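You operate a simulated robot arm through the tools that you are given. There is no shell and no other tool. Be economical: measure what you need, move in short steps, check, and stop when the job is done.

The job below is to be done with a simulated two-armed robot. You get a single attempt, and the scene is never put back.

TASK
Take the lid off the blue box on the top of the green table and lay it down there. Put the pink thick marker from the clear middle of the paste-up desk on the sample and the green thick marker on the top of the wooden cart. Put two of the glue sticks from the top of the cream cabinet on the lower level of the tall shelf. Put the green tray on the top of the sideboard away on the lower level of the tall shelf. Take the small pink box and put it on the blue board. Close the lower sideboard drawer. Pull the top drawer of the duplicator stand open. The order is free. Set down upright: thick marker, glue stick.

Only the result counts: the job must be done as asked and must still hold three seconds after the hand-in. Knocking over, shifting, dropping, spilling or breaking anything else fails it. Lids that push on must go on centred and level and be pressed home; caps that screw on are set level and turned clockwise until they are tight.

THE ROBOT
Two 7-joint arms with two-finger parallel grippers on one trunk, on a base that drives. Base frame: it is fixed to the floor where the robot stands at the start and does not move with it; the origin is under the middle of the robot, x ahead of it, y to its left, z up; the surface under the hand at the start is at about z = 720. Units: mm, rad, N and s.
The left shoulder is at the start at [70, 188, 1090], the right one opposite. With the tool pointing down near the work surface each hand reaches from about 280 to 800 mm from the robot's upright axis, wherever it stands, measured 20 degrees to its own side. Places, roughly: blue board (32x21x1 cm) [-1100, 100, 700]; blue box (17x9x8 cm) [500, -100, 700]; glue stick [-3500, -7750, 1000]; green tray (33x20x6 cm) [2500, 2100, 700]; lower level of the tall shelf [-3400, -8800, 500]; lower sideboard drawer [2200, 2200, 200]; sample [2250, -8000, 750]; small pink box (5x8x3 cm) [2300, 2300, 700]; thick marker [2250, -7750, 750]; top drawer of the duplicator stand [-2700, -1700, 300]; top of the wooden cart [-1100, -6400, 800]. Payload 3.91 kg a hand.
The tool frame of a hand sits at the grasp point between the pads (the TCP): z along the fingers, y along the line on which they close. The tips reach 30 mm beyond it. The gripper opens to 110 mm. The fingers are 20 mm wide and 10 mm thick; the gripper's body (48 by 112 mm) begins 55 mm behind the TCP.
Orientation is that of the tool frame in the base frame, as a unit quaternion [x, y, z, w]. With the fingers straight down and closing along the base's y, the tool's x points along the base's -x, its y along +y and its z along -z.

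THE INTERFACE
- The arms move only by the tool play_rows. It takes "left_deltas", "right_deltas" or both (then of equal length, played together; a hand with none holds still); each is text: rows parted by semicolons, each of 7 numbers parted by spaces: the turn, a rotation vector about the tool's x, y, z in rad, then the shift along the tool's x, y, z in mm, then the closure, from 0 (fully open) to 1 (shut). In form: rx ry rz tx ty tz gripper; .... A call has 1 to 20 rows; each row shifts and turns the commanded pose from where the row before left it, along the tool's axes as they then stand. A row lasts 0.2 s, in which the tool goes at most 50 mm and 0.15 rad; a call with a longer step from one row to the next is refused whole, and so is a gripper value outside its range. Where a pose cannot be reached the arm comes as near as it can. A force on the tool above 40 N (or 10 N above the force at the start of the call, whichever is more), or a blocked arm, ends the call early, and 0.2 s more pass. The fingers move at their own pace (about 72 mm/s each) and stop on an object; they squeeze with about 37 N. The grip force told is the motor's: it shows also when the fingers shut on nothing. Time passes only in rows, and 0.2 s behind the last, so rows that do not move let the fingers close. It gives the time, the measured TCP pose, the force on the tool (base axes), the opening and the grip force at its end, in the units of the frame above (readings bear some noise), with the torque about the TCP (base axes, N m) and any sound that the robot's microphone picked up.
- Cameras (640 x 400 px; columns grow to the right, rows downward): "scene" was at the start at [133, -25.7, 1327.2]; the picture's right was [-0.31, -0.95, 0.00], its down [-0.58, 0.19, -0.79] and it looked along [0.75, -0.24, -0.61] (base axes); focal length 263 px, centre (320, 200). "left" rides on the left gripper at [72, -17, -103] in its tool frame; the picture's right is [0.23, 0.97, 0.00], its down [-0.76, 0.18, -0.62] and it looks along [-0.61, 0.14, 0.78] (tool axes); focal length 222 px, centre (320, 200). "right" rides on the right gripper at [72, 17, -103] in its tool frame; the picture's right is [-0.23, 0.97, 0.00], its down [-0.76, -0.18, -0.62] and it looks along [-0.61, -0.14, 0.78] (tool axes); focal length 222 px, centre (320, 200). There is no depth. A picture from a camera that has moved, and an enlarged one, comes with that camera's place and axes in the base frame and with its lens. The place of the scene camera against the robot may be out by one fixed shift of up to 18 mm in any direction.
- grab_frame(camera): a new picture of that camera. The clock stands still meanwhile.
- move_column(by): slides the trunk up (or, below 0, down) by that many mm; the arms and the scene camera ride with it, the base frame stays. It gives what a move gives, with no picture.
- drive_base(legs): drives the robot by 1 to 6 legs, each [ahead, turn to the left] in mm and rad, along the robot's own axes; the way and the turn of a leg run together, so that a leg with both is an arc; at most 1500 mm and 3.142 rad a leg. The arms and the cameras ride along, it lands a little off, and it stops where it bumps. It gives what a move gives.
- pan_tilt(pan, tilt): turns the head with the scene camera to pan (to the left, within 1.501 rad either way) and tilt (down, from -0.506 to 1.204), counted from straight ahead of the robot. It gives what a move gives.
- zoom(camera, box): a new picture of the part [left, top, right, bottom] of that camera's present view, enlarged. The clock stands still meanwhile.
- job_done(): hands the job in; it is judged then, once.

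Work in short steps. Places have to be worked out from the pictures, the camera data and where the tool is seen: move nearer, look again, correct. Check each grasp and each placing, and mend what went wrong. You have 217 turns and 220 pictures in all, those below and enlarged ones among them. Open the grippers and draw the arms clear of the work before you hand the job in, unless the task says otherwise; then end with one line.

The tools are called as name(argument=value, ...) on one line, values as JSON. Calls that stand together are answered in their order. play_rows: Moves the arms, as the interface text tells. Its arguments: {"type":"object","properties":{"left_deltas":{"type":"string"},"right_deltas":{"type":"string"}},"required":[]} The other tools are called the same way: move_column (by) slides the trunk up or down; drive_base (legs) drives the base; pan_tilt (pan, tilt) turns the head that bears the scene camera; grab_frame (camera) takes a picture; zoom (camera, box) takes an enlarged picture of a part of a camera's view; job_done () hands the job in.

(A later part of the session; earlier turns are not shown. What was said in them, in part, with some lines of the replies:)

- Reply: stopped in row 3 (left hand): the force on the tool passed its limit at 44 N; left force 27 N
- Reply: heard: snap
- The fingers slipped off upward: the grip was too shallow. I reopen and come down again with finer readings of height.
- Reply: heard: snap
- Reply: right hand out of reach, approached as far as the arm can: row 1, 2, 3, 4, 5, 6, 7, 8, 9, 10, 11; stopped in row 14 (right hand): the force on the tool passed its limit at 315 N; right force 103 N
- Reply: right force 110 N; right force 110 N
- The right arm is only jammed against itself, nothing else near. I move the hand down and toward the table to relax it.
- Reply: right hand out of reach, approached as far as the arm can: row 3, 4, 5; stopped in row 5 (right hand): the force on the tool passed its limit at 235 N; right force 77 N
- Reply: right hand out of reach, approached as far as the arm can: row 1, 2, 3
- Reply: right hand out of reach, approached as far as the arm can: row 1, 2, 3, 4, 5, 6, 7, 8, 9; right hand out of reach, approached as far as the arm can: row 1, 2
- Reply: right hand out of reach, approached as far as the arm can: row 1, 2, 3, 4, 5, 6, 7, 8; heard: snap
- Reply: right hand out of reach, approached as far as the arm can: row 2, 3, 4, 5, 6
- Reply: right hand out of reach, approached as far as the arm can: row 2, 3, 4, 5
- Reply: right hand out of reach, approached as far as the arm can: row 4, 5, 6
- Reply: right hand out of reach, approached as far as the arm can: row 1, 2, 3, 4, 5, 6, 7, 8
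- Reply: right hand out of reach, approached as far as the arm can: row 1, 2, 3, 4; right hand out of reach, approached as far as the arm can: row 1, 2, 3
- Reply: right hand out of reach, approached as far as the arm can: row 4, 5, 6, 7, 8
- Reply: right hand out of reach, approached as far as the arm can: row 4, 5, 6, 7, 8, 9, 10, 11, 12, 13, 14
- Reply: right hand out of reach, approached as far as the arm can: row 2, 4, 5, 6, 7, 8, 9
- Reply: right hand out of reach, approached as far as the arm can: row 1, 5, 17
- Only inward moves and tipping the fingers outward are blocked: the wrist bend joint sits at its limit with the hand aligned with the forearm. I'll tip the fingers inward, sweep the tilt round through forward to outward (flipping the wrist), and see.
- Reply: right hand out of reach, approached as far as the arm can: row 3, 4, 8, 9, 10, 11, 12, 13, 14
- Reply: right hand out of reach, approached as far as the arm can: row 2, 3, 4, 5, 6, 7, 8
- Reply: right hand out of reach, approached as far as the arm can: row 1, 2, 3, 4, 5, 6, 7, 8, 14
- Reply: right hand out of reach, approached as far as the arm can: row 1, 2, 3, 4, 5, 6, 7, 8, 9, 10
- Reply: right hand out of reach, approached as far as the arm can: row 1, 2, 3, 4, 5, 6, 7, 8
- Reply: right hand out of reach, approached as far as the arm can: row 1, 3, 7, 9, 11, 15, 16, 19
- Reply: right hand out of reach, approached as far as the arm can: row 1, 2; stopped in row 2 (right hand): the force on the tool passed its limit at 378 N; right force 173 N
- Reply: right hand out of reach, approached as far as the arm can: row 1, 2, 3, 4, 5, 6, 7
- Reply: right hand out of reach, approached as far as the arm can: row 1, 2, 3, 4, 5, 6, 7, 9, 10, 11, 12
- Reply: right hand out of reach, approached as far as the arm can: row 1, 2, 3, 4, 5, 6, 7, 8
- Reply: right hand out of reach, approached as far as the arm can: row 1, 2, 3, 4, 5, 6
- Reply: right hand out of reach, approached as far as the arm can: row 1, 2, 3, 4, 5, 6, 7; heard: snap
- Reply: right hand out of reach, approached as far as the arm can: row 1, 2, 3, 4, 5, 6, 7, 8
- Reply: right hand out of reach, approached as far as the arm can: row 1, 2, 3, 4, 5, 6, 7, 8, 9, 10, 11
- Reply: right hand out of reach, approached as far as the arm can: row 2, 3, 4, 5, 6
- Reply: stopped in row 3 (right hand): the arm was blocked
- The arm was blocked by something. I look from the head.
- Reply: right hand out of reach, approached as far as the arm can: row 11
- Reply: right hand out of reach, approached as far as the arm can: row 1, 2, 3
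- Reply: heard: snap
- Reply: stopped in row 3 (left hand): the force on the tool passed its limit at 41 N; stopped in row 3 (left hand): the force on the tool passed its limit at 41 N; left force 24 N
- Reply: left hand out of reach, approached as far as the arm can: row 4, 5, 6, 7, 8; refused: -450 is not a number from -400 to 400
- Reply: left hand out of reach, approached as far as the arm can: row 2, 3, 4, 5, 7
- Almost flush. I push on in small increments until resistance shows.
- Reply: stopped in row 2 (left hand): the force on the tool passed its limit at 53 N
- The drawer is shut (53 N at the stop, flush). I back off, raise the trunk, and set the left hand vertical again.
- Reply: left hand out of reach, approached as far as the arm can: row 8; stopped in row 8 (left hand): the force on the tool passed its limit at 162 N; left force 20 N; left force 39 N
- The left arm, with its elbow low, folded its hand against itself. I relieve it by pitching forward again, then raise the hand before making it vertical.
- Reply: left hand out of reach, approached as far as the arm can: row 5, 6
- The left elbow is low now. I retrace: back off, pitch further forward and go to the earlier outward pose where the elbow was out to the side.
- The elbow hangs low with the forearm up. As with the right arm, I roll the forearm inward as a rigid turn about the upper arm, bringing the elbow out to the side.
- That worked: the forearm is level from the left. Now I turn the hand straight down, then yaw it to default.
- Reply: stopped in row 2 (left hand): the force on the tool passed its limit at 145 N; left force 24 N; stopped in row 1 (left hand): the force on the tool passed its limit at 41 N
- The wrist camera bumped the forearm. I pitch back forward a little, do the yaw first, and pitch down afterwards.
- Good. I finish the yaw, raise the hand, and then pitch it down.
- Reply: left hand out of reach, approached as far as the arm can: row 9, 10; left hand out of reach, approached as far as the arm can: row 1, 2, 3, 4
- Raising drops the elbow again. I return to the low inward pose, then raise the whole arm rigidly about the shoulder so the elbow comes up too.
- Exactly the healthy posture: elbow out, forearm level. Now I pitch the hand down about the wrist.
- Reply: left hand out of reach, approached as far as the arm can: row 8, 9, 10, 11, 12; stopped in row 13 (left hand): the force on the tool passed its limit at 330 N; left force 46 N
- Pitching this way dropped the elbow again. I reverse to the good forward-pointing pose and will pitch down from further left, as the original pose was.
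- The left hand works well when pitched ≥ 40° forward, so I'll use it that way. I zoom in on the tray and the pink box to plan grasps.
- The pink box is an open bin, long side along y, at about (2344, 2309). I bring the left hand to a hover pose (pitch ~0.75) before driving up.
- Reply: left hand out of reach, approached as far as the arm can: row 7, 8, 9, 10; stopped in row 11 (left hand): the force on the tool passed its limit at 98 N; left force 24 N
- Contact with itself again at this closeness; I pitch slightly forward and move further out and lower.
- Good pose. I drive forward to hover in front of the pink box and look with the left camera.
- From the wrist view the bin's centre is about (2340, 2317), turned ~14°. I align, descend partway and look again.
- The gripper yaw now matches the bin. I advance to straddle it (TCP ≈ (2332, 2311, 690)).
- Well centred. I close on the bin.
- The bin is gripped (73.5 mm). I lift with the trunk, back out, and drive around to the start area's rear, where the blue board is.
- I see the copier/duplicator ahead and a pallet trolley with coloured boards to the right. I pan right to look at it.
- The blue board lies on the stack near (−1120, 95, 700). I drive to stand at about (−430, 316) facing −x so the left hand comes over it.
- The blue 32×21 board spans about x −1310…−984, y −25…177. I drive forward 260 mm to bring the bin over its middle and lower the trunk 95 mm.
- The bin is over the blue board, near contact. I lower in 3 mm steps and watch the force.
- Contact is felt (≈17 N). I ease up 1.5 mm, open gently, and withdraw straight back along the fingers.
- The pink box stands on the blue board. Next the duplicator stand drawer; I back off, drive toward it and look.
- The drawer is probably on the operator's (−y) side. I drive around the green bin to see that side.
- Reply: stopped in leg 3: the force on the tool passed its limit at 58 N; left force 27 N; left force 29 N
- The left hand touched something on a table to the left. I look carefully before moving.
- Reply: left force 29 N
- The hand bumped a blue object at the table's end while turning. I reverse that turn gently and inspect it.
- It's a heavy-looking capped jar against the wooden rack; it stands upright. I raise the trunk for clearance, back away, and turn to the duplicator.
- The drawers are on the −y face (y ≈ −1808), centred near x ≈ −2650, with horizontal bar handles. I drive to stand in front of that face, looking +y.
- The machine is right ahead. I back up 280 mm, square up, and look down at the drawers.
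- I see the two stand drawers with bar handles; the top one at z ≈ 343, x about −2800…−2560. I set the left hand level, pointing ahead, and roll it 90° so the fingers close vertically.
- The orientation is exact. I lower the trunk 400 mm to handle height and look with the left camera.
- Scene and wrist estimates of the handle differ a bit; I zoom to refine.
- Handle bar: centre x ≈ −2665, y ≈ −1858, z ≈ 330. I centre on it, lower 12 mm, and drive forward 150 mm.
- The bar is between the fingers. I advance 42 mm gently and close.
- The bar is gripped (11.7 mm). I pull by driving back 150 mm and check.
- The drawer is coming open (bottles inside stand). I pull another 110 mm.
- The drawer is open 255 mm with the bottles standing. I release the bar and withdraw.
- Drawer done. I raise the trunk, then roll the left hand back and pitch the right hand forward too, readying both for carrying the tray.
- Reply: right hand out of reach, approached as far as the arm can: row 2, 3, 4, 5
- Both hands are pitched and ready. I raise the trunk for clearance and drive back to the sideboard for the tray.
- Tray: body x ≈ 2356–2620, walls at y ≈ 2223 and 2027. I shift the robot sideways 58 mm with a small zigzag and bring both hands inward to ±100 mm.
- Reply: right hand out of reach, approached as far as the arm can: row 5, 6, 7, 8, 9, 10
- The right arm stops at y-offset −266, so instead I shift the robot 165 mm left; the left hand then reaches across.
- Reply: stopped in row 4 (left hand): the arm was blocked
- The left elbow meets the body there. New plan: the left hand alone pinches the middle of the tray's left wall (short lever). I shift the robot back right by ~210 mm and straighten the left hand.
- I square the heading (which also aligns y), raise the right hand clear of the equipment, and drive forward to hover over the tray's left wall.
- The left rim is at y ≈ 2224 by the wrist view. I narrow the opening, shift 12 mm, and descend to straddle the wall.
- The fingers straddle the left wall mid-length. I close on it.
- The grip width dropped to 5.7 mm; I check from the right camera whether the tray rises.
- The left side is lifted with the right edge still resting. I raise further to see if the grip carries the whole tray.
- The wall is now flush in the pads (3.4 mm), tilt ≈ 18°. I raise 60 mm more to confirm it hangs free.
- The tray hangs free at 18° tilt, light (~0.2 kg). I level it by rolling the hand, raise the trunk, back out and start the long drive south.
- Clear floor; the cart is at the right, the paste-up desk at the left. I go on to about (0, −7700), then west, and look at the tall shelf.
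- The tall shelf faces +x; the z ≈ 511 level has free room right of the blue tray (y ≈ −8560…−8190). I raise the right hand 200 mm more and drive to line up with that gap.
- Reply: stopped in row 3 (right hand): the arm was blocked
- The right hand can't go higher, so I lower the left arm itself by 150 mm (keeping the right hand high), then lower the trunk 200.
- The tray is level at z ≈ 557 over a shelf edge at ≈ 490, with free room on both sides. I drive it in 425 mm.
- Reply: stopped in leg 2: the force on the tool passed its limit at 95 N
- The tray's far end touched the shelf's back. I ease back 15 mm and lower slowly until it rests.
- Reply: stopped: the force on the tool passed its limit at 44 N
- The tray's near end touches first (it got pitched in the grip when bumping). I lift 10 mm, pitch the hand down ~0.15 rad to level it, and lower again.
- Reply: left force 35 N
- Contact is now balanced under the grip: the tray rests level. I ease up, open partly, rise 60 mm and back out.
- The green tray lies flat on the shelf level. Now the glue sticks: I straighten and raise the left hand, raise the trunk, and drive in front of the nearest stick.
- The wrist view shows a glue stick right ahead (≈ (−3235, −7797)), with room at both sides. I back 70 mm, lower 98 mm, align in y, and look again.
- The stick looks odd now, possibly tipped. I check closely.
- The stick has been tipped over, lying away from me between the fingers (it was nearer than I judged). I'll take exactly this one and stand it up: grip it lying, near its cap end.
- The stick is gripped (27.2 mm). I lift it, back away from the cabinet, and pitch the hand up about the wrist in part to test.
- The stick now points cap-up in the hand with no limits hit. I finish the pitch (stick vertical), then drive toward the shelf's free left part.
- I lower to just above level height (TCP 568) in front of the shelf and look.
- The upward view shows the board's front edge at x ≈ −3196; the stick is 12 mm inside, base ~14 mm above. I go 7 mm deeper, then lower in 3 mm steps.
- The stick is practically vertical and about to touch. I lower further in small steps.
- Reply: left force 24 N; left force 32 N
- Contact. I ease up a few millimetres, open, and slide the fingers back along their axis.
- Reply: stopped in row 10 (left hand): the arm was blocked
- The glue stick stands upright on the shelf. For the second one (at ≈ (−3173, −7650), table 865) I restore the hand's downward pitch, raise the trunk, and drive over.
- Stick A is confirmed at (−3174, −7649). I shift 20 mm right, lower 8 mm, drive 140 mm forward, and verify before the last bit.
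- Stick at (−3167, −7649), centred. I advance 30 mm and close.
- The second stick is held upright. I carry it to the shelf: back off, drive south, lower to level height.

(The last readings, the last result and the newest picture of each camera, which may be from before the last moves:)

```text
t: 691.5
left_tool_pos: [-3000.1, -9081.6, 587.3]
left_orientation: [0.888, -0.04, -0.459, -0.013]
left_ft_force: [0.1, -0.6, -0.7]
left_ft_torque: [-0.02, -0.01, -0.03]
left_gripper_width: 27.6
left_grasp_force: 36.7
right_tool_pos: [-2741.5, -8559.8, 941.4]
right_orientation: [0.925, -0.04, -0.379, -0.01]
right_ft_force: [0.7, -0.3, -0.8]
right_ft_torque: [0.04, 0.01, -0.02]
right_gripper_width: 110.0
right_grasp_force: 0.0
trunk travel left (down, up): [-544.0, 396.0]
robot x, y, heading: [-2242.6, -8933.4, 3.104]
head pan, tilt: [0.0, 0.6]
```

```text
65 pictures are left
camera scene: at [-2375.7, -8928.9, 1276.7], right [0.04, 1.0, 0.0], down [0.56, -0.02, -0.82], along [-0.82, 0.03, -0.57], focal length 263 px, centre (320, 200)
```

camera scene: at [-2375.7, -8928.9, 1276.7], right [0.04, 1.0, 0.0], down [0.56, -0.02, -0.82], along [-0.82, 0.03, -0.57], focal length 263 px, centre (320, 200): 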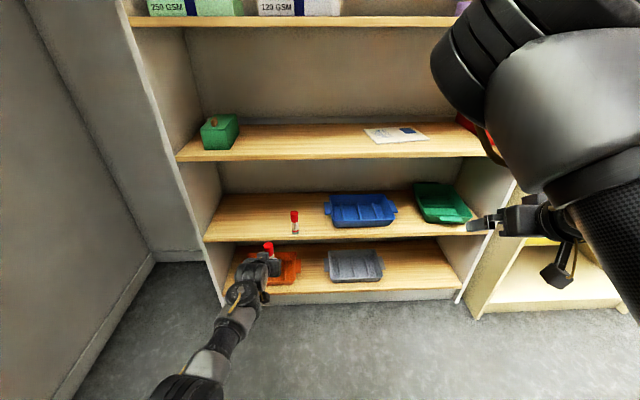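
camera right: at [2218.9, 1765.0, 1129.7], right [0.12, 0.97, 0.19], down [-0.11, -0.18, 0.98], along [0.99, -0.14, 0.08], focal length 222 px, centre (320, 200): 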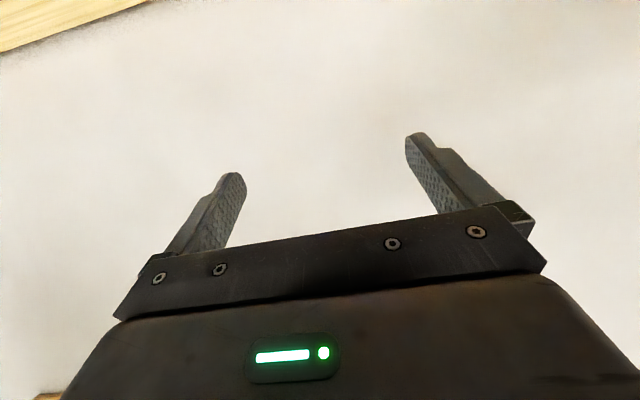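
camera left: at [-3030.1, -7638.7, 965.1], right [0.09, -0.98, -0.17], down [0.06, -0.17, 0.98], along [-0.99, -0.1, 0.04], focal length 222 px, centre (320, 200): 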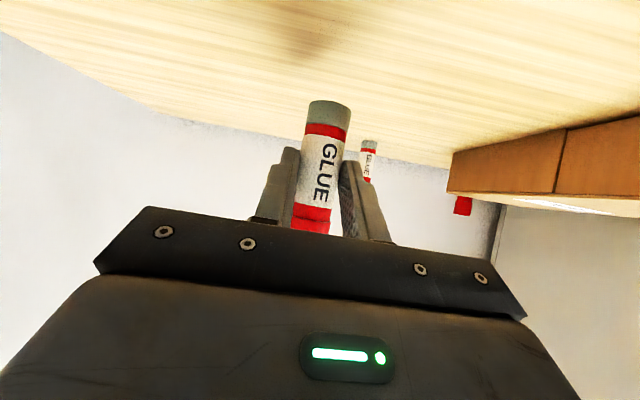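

I square the heading (+0.042) and drive 278 mm in, then lower in small steps.

drive_base(legs=[[0, 0.042], [278, 0]])

move_column(by=-18)

zoom(camera="scene", box=[160, 120, 400, 290])

```text
t: 693.8
left_tool_pos: [-3270.3, -9119.1, 585.9]
left_orientation: [0.888, -0.019, -0.459, -0.002]
left_ft_force: [0.5, 0.2, -1.2]
left_ft_torque: [-0.01, -0.01, 0.01]
left_gripper_width: 27.6
left_grasp_force: 37.0
right_tool_pos: [-3038.6, -8585.4, 941.3]
right_orientation: [0.926, -0.017, -0.377, 0.0]
right_ft_force: [-0.2, 1.0, 0.6]
right_ft_torque: [-0.01, -0.01, 0.0]
right_gripper_width: 110.0
right_grasp_force: 0.0
trunk travel left (down, up): [-544.0, 396.0]
robot x, y, heading: [-2511.4, -8938.6, -3.133]
head pan, tilt: [0.0, 0.6]
```

```text
t: 694.4
left_tool_pos: [-3269.8, -9119.3, 573.5]
left_orientation: [0.886, -0.019, -0.463, -0.002]
left_ft_force: [-3.6, -0.5, 17.7]
left_ft_torque: [0.06, 0.59, 0.02]
left_gripper_width: 27.8
left_grasp_force: 37.1
right_tool_pos: [-3035.1, -8586.5, 925.2]
right_orientation: [0.925, -0.017, -0.38, 0.0]
right_ft_force: [-0.2, -0.5, -0.2]
right_ft_torque: [-0.03, 0.01, 0.01]
right_gripper_width: 110.3
right_grasp_force: 0.0
trunk travel left (down, up): [-526.0, 414.0]
robot x, y, heading: [-2515.5, -8935.1, -3.134]
head pan, tilt: [0.0, 0.6]
```

```text
2.35 times, centred on (280, 205) of scene
camera zoom: at [-2650.5, -8936.6, 1259.3], right [-0.01, 1.0, 0.0], down [0.56, 0.0, -0.83], along [-0.83, -0.01, -0.56], focal length 620 px, centre (414, 188)
```

zoom: 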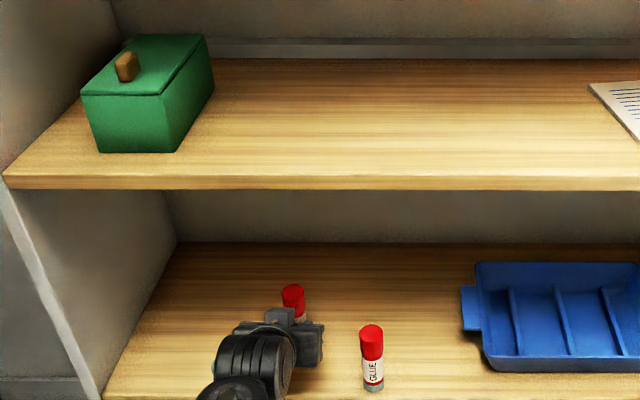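

Contact felt. I ease up 2 mm, open and withdraw back-up, then back away and check.

play_rows(left_deltas="0 0 0 -2 0 -1.4 1;0 0 0 0 0 0 0.8;0 0 0 0 0 0 0.6;0 0 0 0 0 0 0.4;0 0 0 0 0 0 0.4;0 0 0 0 0 -20 0.4;0 0 0 0 0 -30 0.4;0 0 0 0 0 -30 0.4;0 0 0 0 0 0 0.4")

drive_base(legs=[[-280, 0]])

zoom(camera="scene", box=[160, 150, 480, 300])

```text
t: 696.4
left_tool_pos: [-3203.5, -9122.5, 618.4]
left_orientation: [0.889, -0.019, -0.458, -0.002]
left_ft_force: [-0.4, -0.4, 0.7]
left_ft_torque: [0.0, 0.0, 0.01]
left_gripper_width: 66.0
left_grasp_force: 0.1
right_tool_pos: [-3036.2, -8586.6, 923.7]
right_orientation: [0.926, -0.018, -0.378, -0.001]
right_ft_force: [-0.3, -0.2, -0.1]
right_ft_torque: [0.01, 0.0, 0.01]
right_gripper_width: 109.9
right_grasp_force: 0.1
trunk travel left (down, up): [-526.0, 414.0]
robot x, y, heading: [-2516.8, -8937.5, -3.135]
head pan, tilt: [0.0, 0.6]
```

```text
t: 698.4
left_tool_pos: [-2922.6, -9117.8, 617.9]
left_orientation: [0.889, -0.019, -0.458, -0.002]
left_ft_force: [0.6, 0.3, 0.7]
left_ft_torque: [0.02, 0.0, -0.02]
left_gripper_width: 65.8
left_grasp_force: 0.0
right_tool_pos: [-2754.7, -8583.5, 924.4]
right_orientation: [0.925, -0.017, -0.379, 0.0]
right_ft_force: [0.3, 1.0, -0.5]
right_ft_torque: [0.02, 0.03, 0.02]
right_gripper_width: 109.9
right_grasp_force: 0.0
trunk travel left (down, up): [-526.0, 414.0]
robot x, y, heading: [-2231.2, -8935.9, -3.136]
head pan, tilt: [0.0, 0.6]
```

```text
2.00 times, centred on (320, 225) of scene
camera zoom: at [-2370.7, -8934.5, 1258.8], right [-0.01, 1.0, 0.0], down [0.56, 0.0, -0.83], along [-0.83, -0.01, -0.56], focal length 527 px, centre (320, 150)
```

zoom: 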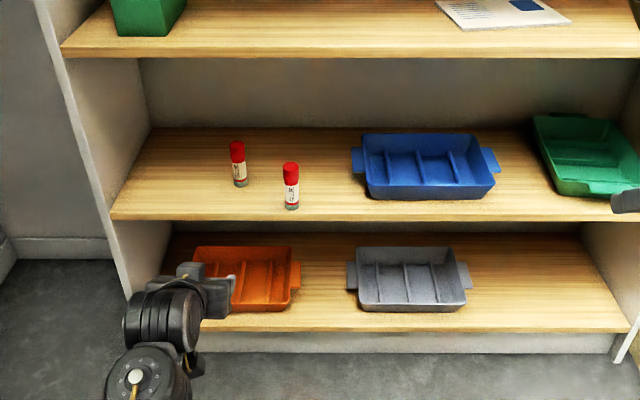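

Both glue sticks stand on the shelf with the tray. Next the markers: I raise the trunk and drive to the paste-up desk at the east side.

move_column(by=390)

drive_base(legs=[[0, -2.836], [1200, 0], [1200, 0], [1150, 0], [0, -0.311]])

grab_frame(camera="scene")

```text
t: 702.1
left_tool_pos: [-2923.0, -9118.4, 1007.1]
left_orientation: [0.888, -0.019, -0.459, -0.002]
left_ft_force: [-0.4, 0.2, -0.4]
left_ft_torque: [0.02, 0.01, 0.0]
left_gripper_width: 66.0
left_grasp_force: 0.1
right_tool_pos: [-2755.5, -8583.5, 1313.1]
right_orientation: [0.926, -0.017, -0.378, 0.0]
right_ft_force: [-0.6, 0.1, 0.4]
right_ft_torque: [0.01, 0.01, 0.02]
right_gripper_width: 110.2
right_grasp_force: 0.1
trunk travel left (down, up): [-916.0, 24.0]
robot x, y, heading: [-2236.8, -8931.3, -3.134]
head pan, tilt: [0.0, 0.6]
```

```text
t: 727.1
left_tool_pos: [1854.1, -7625.9, 1007.7]
left_orientation: [0.024, 0.889, -0.005, 0.457]
left_ft_force: [0.5, -0.4, 0.1]
left_ft_torque: [0.02, 0.01, 0.02]
left_gripper_width: 66.1
left_grasp_force: 0.1
right_tool_pos: [1680.0, -8160.5, 1314.1]
right_orientation: [0.022, 0.925, -0.004, 0.379]
right_ft_force: [0.6, -1.3, 0.4]
right_ft_torque: [0.03, 0.01, -0.01]
right_gripper_width: 110.0
right_grasp_force: 0.0
trunk travel left (down, up): [-916.0, 24.0]
robot x, y, heading: [1160.5, -7804.3, -0.004]
head pan, tilt: [0.0, 0.6]
```

```text
62 pictures are left
camera scene: at [1300.8, -7802.7, 1648.7], right [0.0, -1.0, 0.0], down [-0.57, 0.0, -0.82], along [0.82, 0.0, -0.57], focal length 263 px, centre (320, 200)
```

scene: 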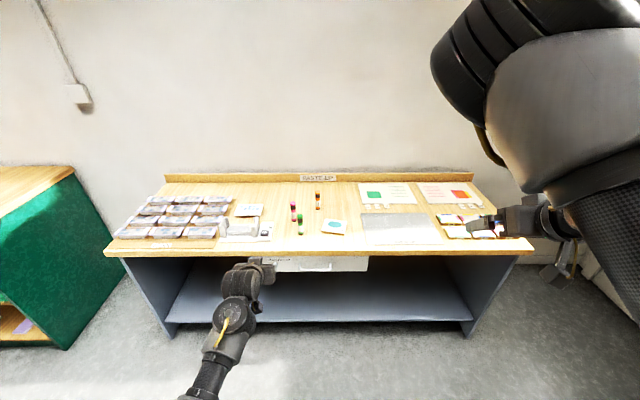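

zoom(camera="scene", box=[220, 170, 400, 270])

```text
3.56 times, centred on (310, 220) of scene
camera zoom: at [1300.8, -7802.7, 1648.7], right [0.0, -1.0, 0.0], down [-0.57, 0.0, -0.82], along [0.82, 0.0, -0.57], focal length 936 px, centre (356, 129)
```

zoom: 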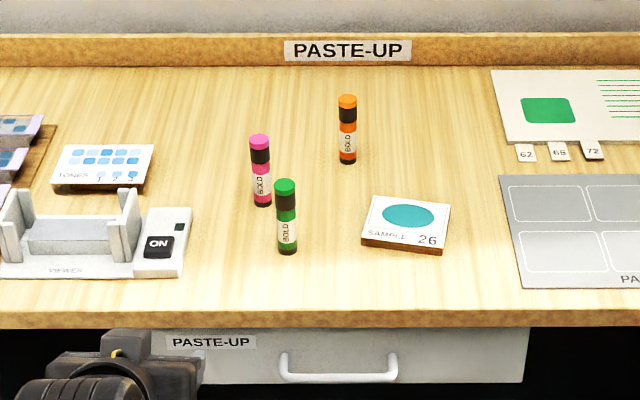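

The desk shows pink, green and orange markers and the SAMPLE block. Green stands in front, so I take it first (for the cart). I drive diagonally to line the left hand up and lower.

drive_base(legs=[[0, -0.276], [295, 0], [0, 0.28]])

play_rows(left_deltas="0 0 0 0 0 0 0;0 0 0 0 0 0 0")

move_column(by=-175)

grab_frame(camera="left")

```text
t: 730.9
left_tool_pos: [2131.4, -7707.0, 1007.8]
left_orientation: [0.022, 0.889, -0.003, 0.458]
left_ft_force: [0.6, 0.2, -0.5]
left_ft_torque: [0.0, -0.04, -0.01]
left_gripper_width: 65.8
left_grasp_force: 0.0
right_tool_pos: [1959.5, -8241.4, 1313.1]
right_orientation: [0.021, 0.925, -0.001, 0.379]
right_ft_force: [-0.2, 0.6, 0.9]
right_ft_torque: [0.0, 0.03, 0.01]
right_gripper_width: 109.8
right_grasp_force: 0.0
trunk travel left (down, up): [-916.0, 24.0]
robot x, y, heading: [1439.1, -7883.2, 0.004]
head pan, tilt: [0.0, 0.6]
```

```text
t: 731.5
left_tool_pos: [2130.3, -7706.3, 1007.7]
left_orientation: [0.022, 0.889, -0.003, 0.458]
left_ft_force: [0.3, -0.2, 1.3]
left_ft_torque: [0.0, 0.02, 0.0]
left_gripper_width: 110.2
left_grasp_force: 0.0
right_tool_pos: [1958.6, -8240.5, 1313.1]
right_orientation: [0.021, 0.925, -0.002, 0.379]
right_ft_force: [0.7, 0.3, -0.7]
right_ft_torque: [0.01, -0.01, -0.01]
right_gripper_width: 110.3
right_grasp_force: 0.1
trunk travel left (down, up): [-916.0, 24.0]
robot x, y, heading: [1437.5, -7884.2, -0.001]
head pan, tilt: [0.0, 0.6]
```

```text
t: 733.5
left_tool_pos: [2131.1, -7705.5, 832.9]
left_orientation: [0.022, 0.888, -0.003, 0.458]
left_ft_force: [0.1, 0.4, -0.1]
left_ft_torque: [0.03, -0.01, 0.03]
left_gripper_width: 110.1
left_grasp_force: 0.0
right_tool_pos: [1959.1, -8240.9, 1139.2]
right_orientation: [0.021, 0.925, -0.002, 0.379]
right_ft_force: [-0.4, -0.8, 0.0]
right_ft_torque: [-0.01, -0.01, 0.0]
right_gripper_width: 110.2
right_grasp_force: 0.1
trunk travel left (down, up): [-741.0, 199.0]
robot x, y, heading: [1441.9, -7886.2, -0.003]
head pan, tilt: [0.0, 0.6]
```

```text
60 pictures are left
camera left: at [2004.7, -7716.8, 833.8], right [-0.09, 0.98, -0.17], down [-0.06, 0.17, 0.98], along [0.99, 0.1, 0.04], focal length 222 px, centre (320, 200)
```

left: 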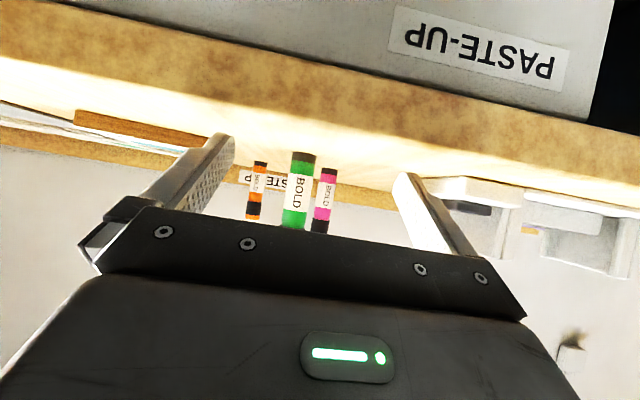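

Triangulated: desk top ≈ 802, green marker at (2218, −7716), pink at (2318, −7677), marker height ≈ 110. I raise 37 mm, align, advance part-way and verify.

move_column(by=37)

play_rows(left_deltas="0 0 0 -11.5 -5 16.3 0;0 0 0 -11.5 -5 16.3 0;0 0 0 0 0 0 0")

grab_frame(camera="left")

```text
t: 734.3
left_tool_pos: [2130.6, -7705.8, 870.3]
left_orientation: [0.022, 0.889, -0.004, 0.458]
left_ft_force: [-0.2, 0.0, 0.2]
left_ft_torque: [0.01, 0.01, -0.01]
left_gripper_width: 109.6
left_grasp_force: 0.0
right_tool_pos: [1958.7, -8241.4, 1175.7]
right_orientation: [0.021, 0.925, -0.002, 0.379]
right_ft_force: [0.1, 0.9, -0.7]
right_ft_torque: [-0.02, -0.01, 0.0]
right_gripper_width: 110.1
right_grasp_force: 0.1
trunk travel left (down, up): [-778.0, 162.0]
robot x, y, heading: [1438.9, -7885.6, -0.001]
head pan, tilt: [0.0, 0.6]
```

```text
t: 735.1
left_tool_pos: [2169.4, -7716.6, 868.4]
left_orientation: [0.021, 0.888, -0.003, 0.459]
left_ft_force: [0.0, 0.0, 0.2]
left_ft_torque: [0.02, 0.04, -0.03]
left_gripper_width: 109.9
left_grasp_force: 0.1
right_tool_pos: [1958.2, -8240.6, 1175.3]
right_orientation: [0.022, 0.925, -0.002, 0.379]
right_ft_force: [-0.6, -0.4, -0.2]
right_ft_torque: [0.0, 0.01, -0.02]
right_gripper_width: 110.1
right_grasp_force: 0.1
trunk travel left (down, up): [-778.0, 162.0]
robot x, y, heading: [1443.0, -7882.2, 0.003]
head pan, tilt: [0.0, 0.6]
```

```text
59 pictures are left
camera left: at [2043.1, -7728.7, 869.9], right [-0.09, 0.98, -0.17], down [-0.06, 0.17, 0.98], along [0.99, 0.1, 0.04], focal length 222 px, centre (320, 200)
```

left: 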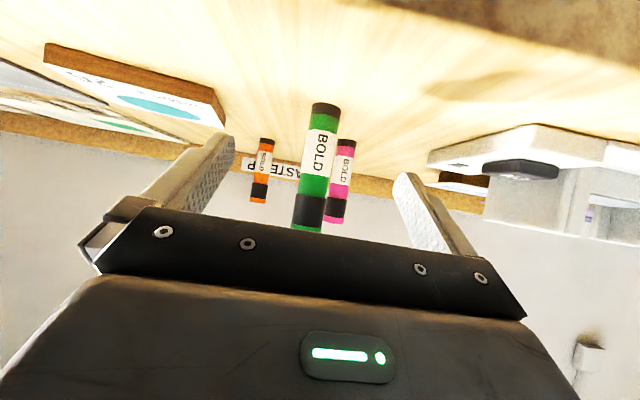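

Green marker at (2225, −7719). I advance 43 mm and close.

play_rows(left_deltas="0 0 0 -12.4 -1.5 17.6 0;0 0 0 -12.4 -1.5 17.6 0;0 0 0 0 0 0 0.3;0 0 0 0 0 0 0.5;0 0 0 0 0 0 0.65;0 0 0 0 0 0 0.8;0 0 0 0 0 0 1;0 0 0 0 0 0 1")

move_column(by=120)

grab_frame(camera="left")

```text
t: 736.9
left_tool_pos: [2213.8, -7723.5, 868.0]
left_orientation: [0.022, 0.888, -0.003, 0.459]
left_ft_force: [0.1, 0.8, 0.0]
left_ft_torque: [0.02, -0.03, 0.01]
left_gripper_width: 23.7
left_grasp_force: 37.5
right_tool_pos: [1958.7, -8240.3, 1175.9]
right_orientation: [0.021, 0.925, -0.002, 0.378]
right_ft_force: [0.5, 0.0, 0.4]
right_ft_torque: [-0.01, 0.02, -0.01]
right_gripper_width: 110.0
right_grasp_force: 0.1
trunk travel left (down, up): [-778.0, 162.0]
robot x, y, heading: [1441.2, -7885.3, 0.001]
head pan, tilt: [0.0, 0.6]
```

```text
t: 738.4
left_tool_pos: [2213.6, -7723.0, 987.7]
left_orientation: [0.022, 0.889, -0.004, 0.458]
left_ft_force: [0.2, 0.0, -0.8]
left_ft_torque: [-0.01, 0.05, 0.02]
left_gripper_width: 23.9
left_grasp_force: 37.1
right_tool_pos: [1958.6, -8240.1, 1295.0]
right_orientation: [0.021, 0.926, -0.002, 0.378]
right_ft_force: [0.1, -0.3, -0.5]
right_ft_torque: [0.0, 0.0, 0.0]
right_gripper_width: 109.9
right_grasp_force: 0.0
trunk travel left (down, up): [-898.0, 42.0]
robot x, y, heading: [1438.0, -7884.4, 0.002]
head pan, tilt: [0.0, 0.6]
```

```text
58 pictures are left
camera left: at [2087.5, -7733.4, 988.9], right [-0.09, 0.98, -0.17], down [-0.06, 0.17, 0.98], along [0.99, 0.1, 0.04], focal length 222 px, centre (320, 200)
```

left: 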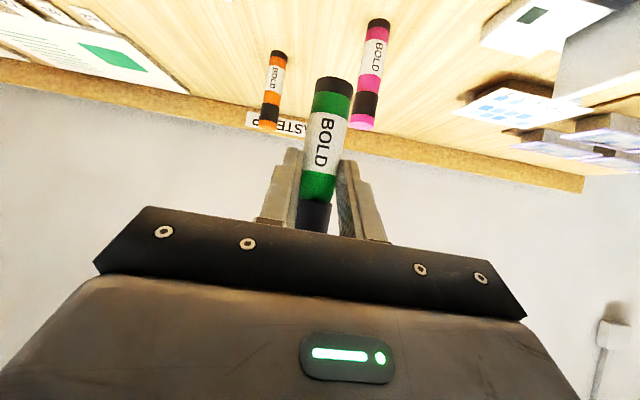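

The green marker is held upright (base 66 mm below TCP). I drive to the wooden cart.

drive_base(legs=[[-400, 0], [0, 2.171], [900, 0], [934, 0], [0, 0.97]])

grab_frame(camera="scene")

```text
t: 757.4
left_tool_pos: [-754.2, -6492.0, 988.8]
left_orientation: [0.888, -0.03, -0.459, -0.007]
left_ft_force: [0.3, 0.1, -0.4]
left_ft_torque: [-0.04, -0.02, 0.01]
left_gripper_width: 23.8
left_grasp_force: 37.1
right_tool_pos: [-489.1, -5979.3, 1294.9]
right_orientation: [0.925, -0.031, -0.378, -0.005]
right_ft_force: [0.5, -0.1, 0.5]
right_ft_torque: [0.0, 0.0, -0.01]
right_gripper_width: 110.1
right_grasp_force: 0.1
trunk travel left (down, up): [-898.0, 42.0]
robot x, y, heading: [22.8, -6345.3, 3.122]
head pan, tilt: [0.0, 0.6]
```

```text
57 pictures are left
camera scene: at [-114.5, -6340.7, 1630.7], right [0.02, 1.0, 0.0], down [0.56, -0.01, -0.82], along [-0.82, 0.02, -0.57], focal length 263 px, centre (320, 200)
```

scene: 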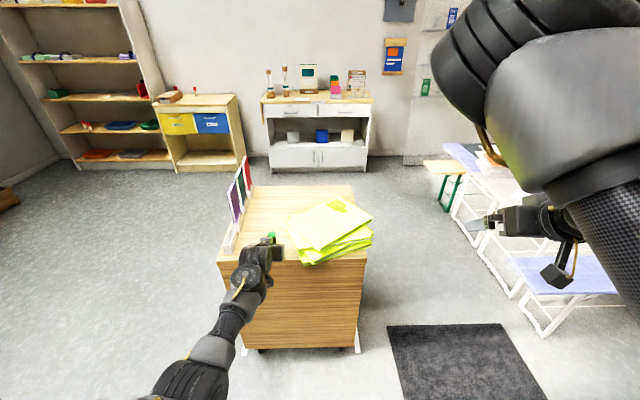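

Free spot on the cart top between the rack and the paper stack at about (−960, −6560). I turn slightly, drive 195 mm, lower 95 mm and look.

drive_base(legs=[[0, 0.075], [195, 0]])

move_column(by=-95)

zoom(camera="scene", box=[180, 160, 420, 310])

grab_frame(camera="left")

```text
t: 759.4
left_tool_pos: [-931.9, -6559.6, 991.1]
left_orientation: [0.888, 0.002, -0.46, 0.01]
left_ft_force: [-0.8, -0.1, -0.7]
left_ft_torque: [0.01, -0.03, 0.03]
left_gripper_width: 23.8
left_grasp_force: 36.8
right_tool_pos: [-704.9, -6028.1, 1296.1]
right_orientation: [0.925, 0.004, -0.38, 0.009]
right_ft_force: [-0.1, -0.2, 1.3]
right_ft_torque: [0.02, 0.01, -0.03]
right_gripper_width: 110.0
right_grasp_force: 0.0
trunk travel left (down, up): [-898.0, 42.0]
robot x, y, heading: [-170.9, -6355.0, -3.092]
head pan, tilt: [0.0, 0.6]
```

```text
t: 760.7
left_tool_pos: [-934.6, -6559.8, 900.8]
left_orientation: [0.885, 0.003, -0.465, 0.009]
left_ft_force: [-3.1, -3.0, 32.4]
left_ft_torque: [-0.08, 0.8, 0.06]
left_gripper_width: 24.7
left_grasp_force: 36.7
right_tool_pos: [-704.4, -6028.1, 1202.4]
right_orientation: [0.925, 0.004, -0.381, 0.009]
right_ft_force: [0.0, 0.9, 0.1]
right_ft_torque: [0.04, 0.01, -0.03]
right_gripper_width: 109.8
right_grasp_force: 0.0
trunk travel left (down, up): [-803.0, 137.0]
robot x, y, heading: [-168.6, -6354.8, -3.085]
head pan, tilt: [0.0, 0.6]
```

```text
2.67 times, centred on (300, 235) of scene
camera zoom: at [-303.9, -6361.6, 1536.6], right [-0.05, 1.0, 0.0], down [0.56, 0.03, -0.83], along [-0.83, -0.05, -0.56], focal length 702 px, centre (373, 107)
```

zoom: 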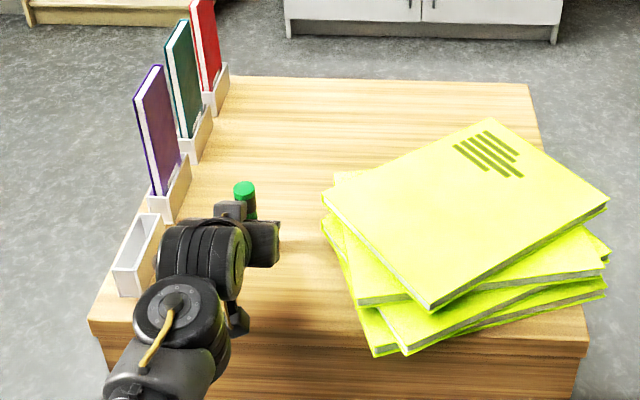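

```text
55 pictures are left
camera left: at [-807.1, -6541.3, 900.6], right [0.14, -0.97, -0.17], down [0.08, -0.16, 0.98], along [-0.99, -0.15, 0.06], focal length 222 px, centre (320, 200)
```

left: 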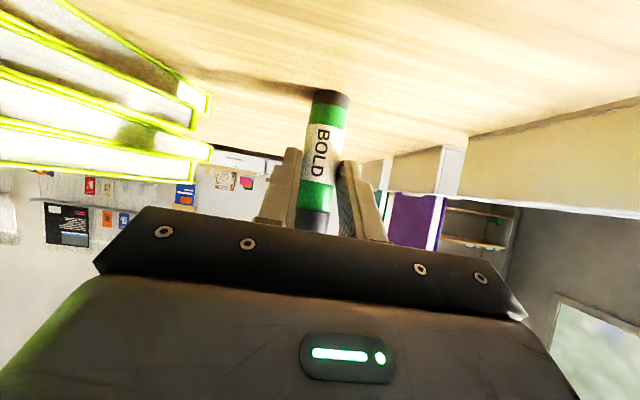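

Contact with the cart top. I ease up, open, and withdraw.

play_rows(left_deltas="0 0 0 -2.4 0 -1.7 1;0 0 0 -2.4 0 -1.7 1;0 0 0 0 0 0 0.85;0 0 0 0 0 0 0.7;0 0 0 0 0 0 0.5;0 0 0 0 0 0 0.3;0 0 0 0 0 -20 0.3;0 0 0 0 0 -30 0.3;0 0 0 0 0 -30 0.3;0 0 0 0 0 0 0")

drive_base(legs=[[-250, 0]])

zoom(camera="scene", box=[180, 140, 420, 290])

```text
t: 762.9
left_tool_pos: [-869.1, -6558.8, 947.1]
left_orientation: [0.889, 0.002, -0.458, 0.009]
left_ft_force: [0.1, -0.2, -0.9]
left_ft_torque: [0.0, -0.01, 0.03]
left_gripper_width: 110.0
left_grasp_force: 0.1
right_tool_pos: [-708.0, -6029.0, 1201.3]
right_orientation: [0.926, 0.003, -0.378, 0.008]
right_ft_force: [0.0, 0.7, -1.0]
right_ft_torque: [0.0, 0.0, 0.01]
right_gripper_width: 109.8
right_grasp_force: 0.0
trunk travel left (down, up): [-803.0, 137.0]
robot x, y, heading: [-169.1, -6354.5, -3.086]
head pan, tilt: [0.0, 0.6]
```

```text
t: 764.8
left_tool_pos: [-616.6, -6543.0, 946.5]
left_orientation: [0.889, 0.001, -0.458, 0.009]
left_ft_force: [-0.6, 0.3, 0.6]
left_ft_torque: [0.01, 0.0, 0.01]
left_gripper_width: 110.1
left_grasp_force: 0.1
right_tool_pos: [-453.9, -6014.4, 1199.5]
right_orientation: [0.926, 0.001, -0.379, 0.008]
right_ft_force: [-0.2, 0.0, 0.0]
right_ft_torque: [0.0, 0.0, 0.0]
right_gripper_width: 110.1
right_grasp_force: 0.0
trunk travel left (down, up): [-803.0, 137.0]
robot x, y, heading: [80.1, -6344.2, -3.087]
head pan, tilt: [0.0, 0.6]
```

```text
2.67 times, centred on (300, 215) of scene
camera zoom: at [-56.5, -6348.6, 1535.6], right [-0.05, 1.0, 0.0], down [0.56, 0.03, -0.82], along [-0.82, -0.04, -0.57], focal length 702 px, centre (373, 160)
```

zoom: 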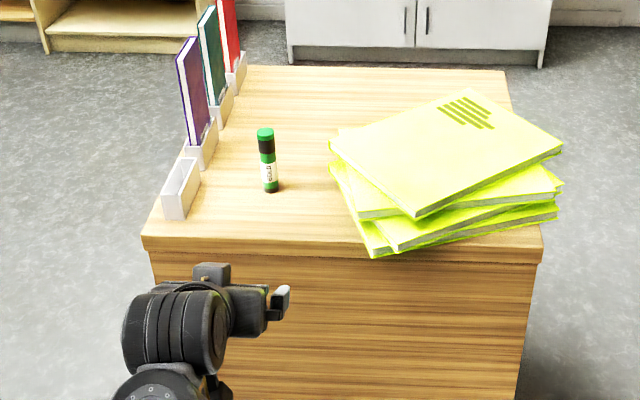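

Green stands on the cart top. I drive back to the desk for the pink marker.

drive_base(legs=[[0, 2.201], [965, 0], [965, 0], [0, 0.886], [190, 0]])

move_column(by=-76)

grab_frame(camera="left")

zoom(camera="scene", box=[180, 160, 420, 310])

```text
t: 783.0
left_tool_pos: [2165.4, -7753.6, 946.8]
left_orientation: [0.039, 0.887, -0.013, 0.459]
left_ft_force: [0.6, -0.4, -0.5]
left_ft_torque: [-0.04, -0.02, 0.01]
left_gripper_width: 110.3
left_grasp_force: 0.1
right_tool_pos: [1954.6, -8267.4, 1201.0]
right_orientation: [0.038, 0.924, -0.009, 0.38]
right_ft_force: [0.3, 0.1, -0.5]
right_ft_torque: [-0.01, -0.01, -0.01]
right_gripper_width: 110.2
right_grasp_force: 0.1
trunk travel left (down, up): [-803.0, 137.0]
robot x, y, heading: [1452.9, -7894.3, -0.038]
head pan, tilt: [0.0, 0.6]
```

```text
t: 784.2
left_tool_pos: [2166.0, -7754.0, 870.9]
left_orientation: [0.038, 0.888, -0.012, 0.458]
left_ft_force: [-0.5, -0.3, -0.4]
left_ft_torque: [0.04, 0.0, -0.03]
left_gripper_width: 109.9
left_grasp_force: 0.0
right_tool_pos: [1957.8, -8266.5, 1125.0]
right_orientation: [0.038, 0.925, -0.009, 0.378]
right_ft_force: [0.7, 0.4, -0.6]
right_ft_torque: [0.0, -0.01, -0.03]
right_gripper_width: 110.3
right_grasp_force: 0.0
trunk travel left (down, up): [-727.0, 213.0]
robot x, y, heading: [1451.9, -7892.3, -0.037]
head pan, tilt: [0.0, 0.6]
```

```text
53 pictures are left
camera left: at [2038.9, -7760.6, 871.6], right [-0.05, 0.98, -0.17], down [-0.05, 0.17, 0.98], along [1.0, 0.06, 0.04], focal length 222 px, centre (320, 200)
```

left: 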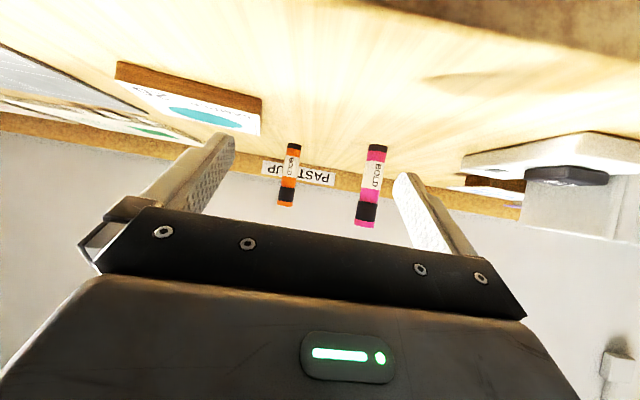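

```text
2.67 times, centred on (300, 235) of scene
camera zoom: at [1590.8, -7896.6, 1459.7], right [-0.04, -1.0, 0.0], down [-0.56, 0.02, -0.82], along [0.82, -0.03, -0.57], focal length 702 px, centre (373, 107)
```

zoom: 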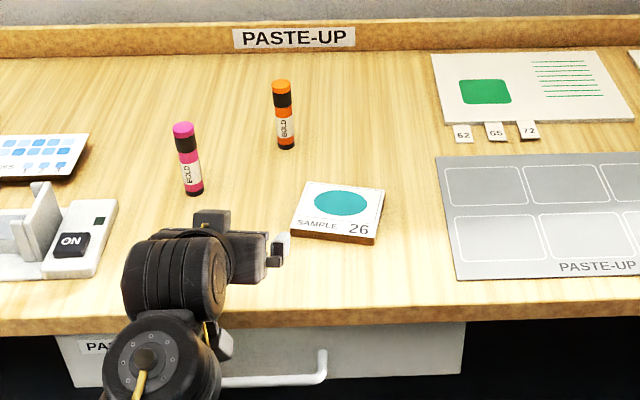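

Pink marker at (2333, −7678). I turn 0.093 left and drive forward 115 mm, then verify.

drive_base(legs=[[0, 0.093], [115, 0]])

grab_frame(camera="left")

```text
t: 785.9
left_tool_pos: [2264.8, -7682.0, 870.5]
left_orientation: [-0.002, 0.889, 0.008, 0.459]
left_ft_force: [0.7, -0.3, 0.3]
left_ft_torque: [0.03, -0.01, 0.0]
left_gripper_width: 109.8
left_grasp_force: 0.1
right_tool_pos: [2104.9, -8212.6, 1125.2]
right_orientation: [-0.003, 0.925, 0.008, 0.379]
right_ft_force: [0.2, -0.2, -0.3]
right_ft_torque: [0.01, 0.0, 0.0]
right_gripper_width: 110.0
right_grasp_force: 0.0
trunk travel left (down, up): [-727.0, 213.0]
robot x, y, heading: [1568.2, -7886.4, 0.055]
head pan, tilt: [0.0, 0.6]
```

```text
51 pictures are left
camera left: at [2140.1, -7700.6, 871.7], right [-0.14, 0.97, -0.17], down [-0.07, 0.16, 0.98], along [0.99, 0.15, 0.04], focal length 222 px, centre (320, 200)
```

left: 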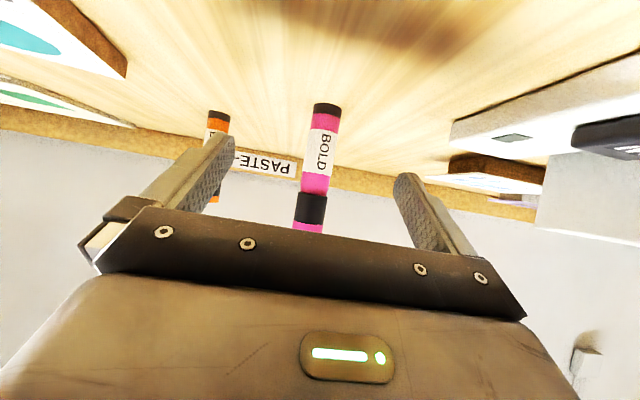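

Centred on pink at (2331, −7679). I advance 54 mm and close.

play_rows(left_deltas="0 0 0 -10.4 0 14.7 0;0 0 0 -10.4 0 14.7 0;0 0 0 -10.4 0 14.7 0;0 0 0 0 0 0 0.3;0 0 0 0 0 0 0.5;0 0 0 0 0 0 0.65;0 0 0 0 0 0 0.8;0 0 0 0 0 0 1;0 0 0 0 0 0 1")

move_column(by=120)

grab_frame(camera="left")

```text
t: 787.9
left_tool_pos: [2318.6, -7682.8, 872.0]
left_orientation: [-0.002, 0.889, 0.009, 0.458]
left_ft_force: [0.1, -0.2, -0.3]
left_ft_torque: [0.0, -0.03, -0.02]
left_gripper_width: 23.8
left_grasp_force: 36.3
right_tool_pos: [2105.2, -8212.3, 1124.6]
right_orientation: [-0.004, 0.926, 0.008, 0.378]
right_ft_force: [0.9, -0.6, -1.0]
right_ft_torque: [0.01, 0.0, 0.02]
right_gripper_width: 109.9
right_grasp_force: 0.1
trunk travel left (down, up): [-727.0, 213.0]
robot x, y, heading: [1569.7, -7886.8, 0.057]
head pan, tilt: [0.0, 0.6]
```

```text
t: 789.4
left_tool_pos: [2320.0, -7683.1, 989.7]
left_orientation: [-0.002, 0.889, 0.009, 0.458]
left_ft_force: [0.0, 0.5, -0.8]
left_ft_torque: [-0.01, 0.0, -0.01]
left_gripper_width: 23.6
left_grasp_force: 36.9
right_tool_pos: [2105.4, -8212.1, 1244.5]
right_orientation: [-0.004, 0.925, 0.009, 0.379]
right_ft_force: [-0.1, 0.1, 0.3]
right_ft_torque: [0.01, 0.02, -0.03]
right_gripper_width: 110.0
right_grasp_force: 0.0
trunk travel left (down, up): [-847.0, 93.0]
robot x, y, heading: [1566.7, -7883.9, 0.06]
head pan, tilt: [0.0, 0.6]
```

```text
50 pictures are left
camera left: at [2194.3, -7700.5, 991.9], right [-0.14, 0.97, -0.17], down [-0.07, 0.16, 0.98], along [0.99, 0.15, 0.04], focal length 222 px, centre (320, 200)
```

left: 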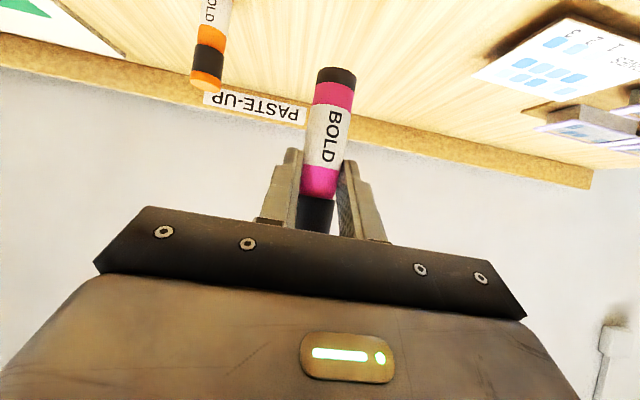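

Pink is held upright. I back 95 mm and turn −0.24 to bring it over the sample's centre (≈ (2264, −7873)), and check.

drive_base(legs=[[-95, 0], [0, -0.24]])

move_column(by=-70)

grab_frame(camera="left")

zoom(camera="scene", box=[200, 160, 440, 310])

```text
t: 791.4
left_tool_pos: [2250.3, -7874.4, 993.1]
left_orientation: [0.105, 0.882, -0.046, 0.456]
left_ft_force: [-0.4, 0.2, -0.6]
left_ft_torque: [0.01, -0.01, 0.03]
left_gripper_width: 24.1
left_grasp_force: 36.6
right_tool_pos: [1916.5, -8336.2, 1245.8]
right_orientation: [0.108, 0.919, -0.038, 0.378]
right_ft_force: [-0.1, -0.5, -0.1]
right_ft_torque: [0.02, -0.03, 0.0]
right_gripper_width: 110.0
right_grasp_force: 0.1
trunk travel left (down, up): [-847.0, 93.0]
robot x, y, heading: [1473.3, -7891.3, -0.187]
head pan, tilt: [0.0, 0.6]
```

```text
t: 792.5
left_tool_pos: [2251.6, -7873.7, 921.4]
left_orientation: [0.106, 0.882, -0.048, 0.456]
left_ft_force: [0.1, -0.2, -0.8]
left_ft_torque: [-0.02, 0.02, 0.05]
left_gripper_width: 23.9
left_grasp_force: 37.2
right_tool_pos: [1916.7, -8337.2, 1174.6]
right_orientation: [0.108, 0.919, -0.038, 0.377]
right_ft_force: [-0.1, -0.2, -0.1]
right_ft_torque: [-0.03, -0.01, 0.03]
right_gripper_width: 109.8
right_grasp_force: 0.0
trunk travel left (down, up): [-777.0, 163.0]
robot x, y, heading: [1475.9, -7895.8, -0.189]
head pan, tilt: [0.0, 0.6]
```

```text
49 pictures are left
camera left: at [2125.5, -7861.2, 922.4], right [0.09, 0.98, -0.17], down [-0.03, 0.18, 0.98], along [1.0, -0.09, 0.04], focal length 222 px, centre (320, 200)
```

left: 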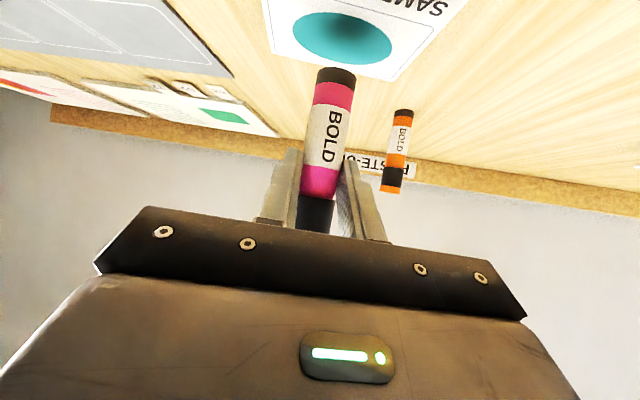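

```text
2.67 times, centred on (320, 235) of scene
camera zoom: at [1609.7, -7915.7, 1509.8], right [-0.19, -0.98, 0.0], down [-0.56, 0.1, -0.83], along [0.81, -0.15, -0.56], focal length 702 px, centre (320, 107)
```

zoom: 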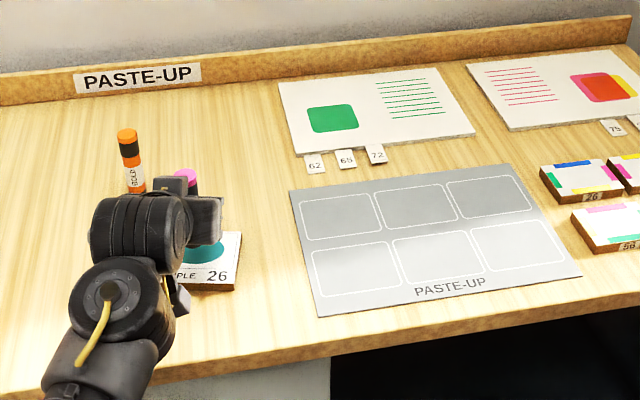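

The marker axis (2263, −7876) is over the sample's centre (≈ (2270, −7876)). I lower 22 mm, then in fine steps to contact.

move_column(by=-22)

play_rows(left_deltas="0 0 0 2.4 0 1.7 1;0 0 0 2.4 0 1.7 1;0 0 0 0 0 0 1")

grab_frame(camera="left")

```text
t: 793.1
left_tool_pos: [2251.4, -7874.2, 898.2]
left_orientation: [0.105, 0.882, -0.047, 0.456]
left_ft_force: [-0.6, 0.4, 0.1]
left_ft_torque: [-0.01, 0.0, 0.01]
left_gripper_width: 23.8
left_grasp_force: 36.8
right_tool_pos: [1916.5, -8337.0, 1152.6]
right_orientation: [0.108, 0.919, -0.038, 0.377]
right_ft_force: [0.9, 0.2, 0.0]
right_ft_torque: [-0.01, -0.02, -0.01]
right_gripper_width: 110.1
right_grasp_force: 0.2
trunk travel left (down, up): [-755.0, 185.0]
robot x, y, heading: [1472.5, -7892.2, -0.189]
head pan, tilt: [0.0, 0.6]
```

```text
t: 793.9
left_tool_pos: [2252.0, -7873.2, 893.2]
left_orientation: [0.105, 0.883, -0.047, 0.455]
left_ft_force: [0.3, -0.1, -0.5]
left_ft_torque: [0.01, 0.0, 0.0]
left_gripper_width: 23.9
left_grasp_force: 36.9
right_tool_pos: [1917.2, -8336.8, 1153.4]
right_orientation: [0.109, 0.919, -0.038, 0.377]
right_ft_force: [-0.4, -0.4, -0.5]
right_ft_torque: [0.0, -0.02, 0.01]
right_gripper_width: 109.6
right_grasp_force: 0.0
trunk travel left (down, up): [-755.0, 185.0]
robot x, y, heading: [1472.2, -7891.6, -0.187]
head pan, tilt: [0.0, 0.6]
```

```text
47 pictures are left
camera left: at [2125.4, -7861.0, 894.0], right [0.09, 0.98, -0.17], down [-0.03, 0.18, 0.98], along [1.0, -0.09, 0.04], focal length 222 px, centre (320, 200)
```

left: 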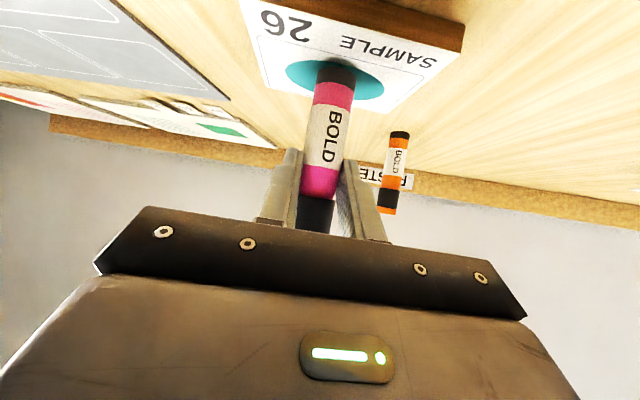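

The marker is right over the sample's disc, close to touching. I continue in 2 mm steps.

play_rows(left_deltas="0 0 0 1.6 0 1.1 1;0 0 0 1.6 0 1.1 1;0 0 0 0 0 0 1")

play_rows(left_deltas="0 0 0 1.6 0 1.1 1;0 0 0 1.6 0 1.1 1;0 0 0 0 0 0 1")

```text
t: 794.7
left_tool_pos: [2251.7, -7871.8, 889.7]
left_orientation: [0.106, 0.883, -0.048, 0.456]
left_ft_force: [1.3, 0.1, -0.3]
left_ft_torque: [0.01, 0.06, -0.04]
left_gripper_width: 24.1
left_grasp_force: 37.3
right_tool_pos: [1917.9, -8337.3, 1152.0]
right_orientation: [0.109, 0.919, -0.039, 0.376]
right_ft_force: [0.5, -0.2, 0.6]
right_ft_torque: [-0.01, 0.01, 0.01]
right_gripper_width: 109.8
right_grasp_force: 0.1
trunk travel left (down, up): [-755.0, 185.0]
robot x, y, heading: [1476.2, -7890.5, -0.184]
head pan, tilt: [0.0, 0.6]
```

```text
t: 795.5
left_tool_pos: [2251.2, -7872.8, 887.8]
left_orientation: [0.105, 0.882, -0.047, 0.457]
left_ft_force: [0.0, 0.2, 5.8]
left_ft_torque: [0.0, -0.1, 0.05]
left_gripper_width: 23.8
left_grasp_force: 36.9
right_tool_pos: [1916.8, -8337.2, 1153.1]
right_orientation: [0.108, 0.919, -0.038, 0.377]
right_ft_force: [-0.5, 0.9, -0.2]
right_ft_torque: [-0.02, 0.01, 0.02]
right_gripper_width: 110.1
right_grasp_force: 0.0
trunk travel left (down, up): [-755.0, 185.0]
robot x, y, heading: [1470.1, -7891.5, -0.185]
head pan, tilt: [0.0, 0.6]
```

Contact (≈ 6 N). I open, withdraw up and back, and check the result.

play_rows(left_deltas="0 0 0 -0.8 0 -0.6 1;0 0 0 0 0 0 0.85;0 0 0 0 0 0 0.7;0 0 0 0 0 0 0.5;0 0 0 0 0 0 0.3;0 0 0 0 0 -20 0.3;0 0 0 0 0 -30 0.3;0 0 0 0 0 -30 0.3;0 0 0 0 0 -30 0.3;0 0 0 0 0 0 0")

drive_base(legs=[[-250, 0]])

zoom(camera="scene", box=[180, 120, 480, 310])

```text
t: 797.7
left_tool_pos: [2163.4, -7854.8, 949.4]
left_orientation: [0.105, 0.883, -0.046, 0.456]
left_ft_force: [-0.2, -0.1, -0.1]
left_ft_torque: [-0.02, 0.02, 0.01]
left_gripper_width: 109.8
left_grasp_force: 0.0
right_tool_pos: [1918.1, -8337.7, 1152.8]
right_orientation: [0.109, 0.919, -0.038, 0.377]
right_ft_force: [0.6, 1.4, 0.2]
right_ft_torque: [-0.01, -0.01, -0.01]
right_gripper_width: 110.1
right_grasp_force: 0.1
trunk travel left (down, up): [-755.0, 185.0]
robot x, y, heading: [1477.2, -7888.0, -0.185]
head pan, tilt: [0.0, 0.6]
```

```text
t: 799.5
left_tool_pos: [1919.2, -7805.8, 949.2]
left_orientation: [0.105, 0.883, -0.046, 0.456]
left_ft_force: [0.3, -0.7, 1.8]
left_ft_torque: [0.01, -0.01, -0.02]
left_gripper_width: 110.0
left_grasp_force: 0.1
right_tool_pos: [1672.2, -8289.0, 1153.2]
right_orientation: [0.107, 0.919, -0.038, 0.376]
right_ft_force: [-0.7, 0.4, 0.4]
right_ft_torque: [0.04, 0.03, -0.03]
right_gripper_width: 109.6
right_grasp_force: 0.0
trunk travel left (down, up): [-755.0, 185.0]
robot x, y, heading: [1231.2, -7845.1, -0.181]
head pan, tilt: [0.0, 0.6]
```

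```text
2.11 times, centred on (330, 215) of scene
camera zoom: at [1365.2, -7869.6, 1487.6], right [-0.18, -0.98, 0.0], down [-0.56, 0.1, -0.82], along [0.81, -0.15, -0.57], focal length 554 px, centre (299, 168)
```

zoom: 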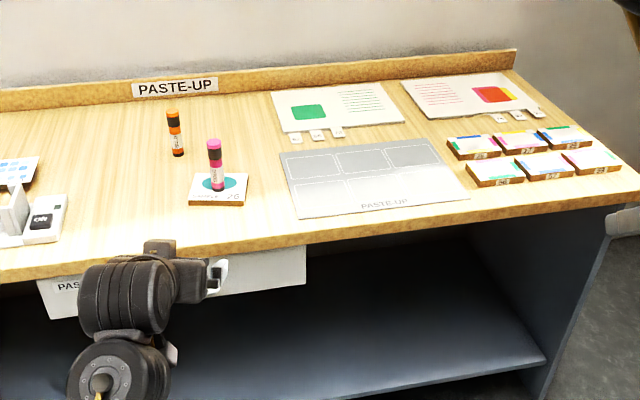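

The pink marker stands upright on the sample. All parts of the job are done, and the arms are open and clear, so I hand in.

job_done()

```text
The job is handed in.
```

I handed the job in with every part done as far as the pictures show, but there are three blemishes, and I haven't been told the result. While turning, the left hand bumped a blue-capped jar on another table; it stands upright, but I can't rule out a small shift. I tipped over one glue stick while reaching for it, then picked it up and stood it upright on the shelf, about 7 mm in from the front edge. While I was freeing the lid, the whole blue box lifted about 15 mm and was set back in place.
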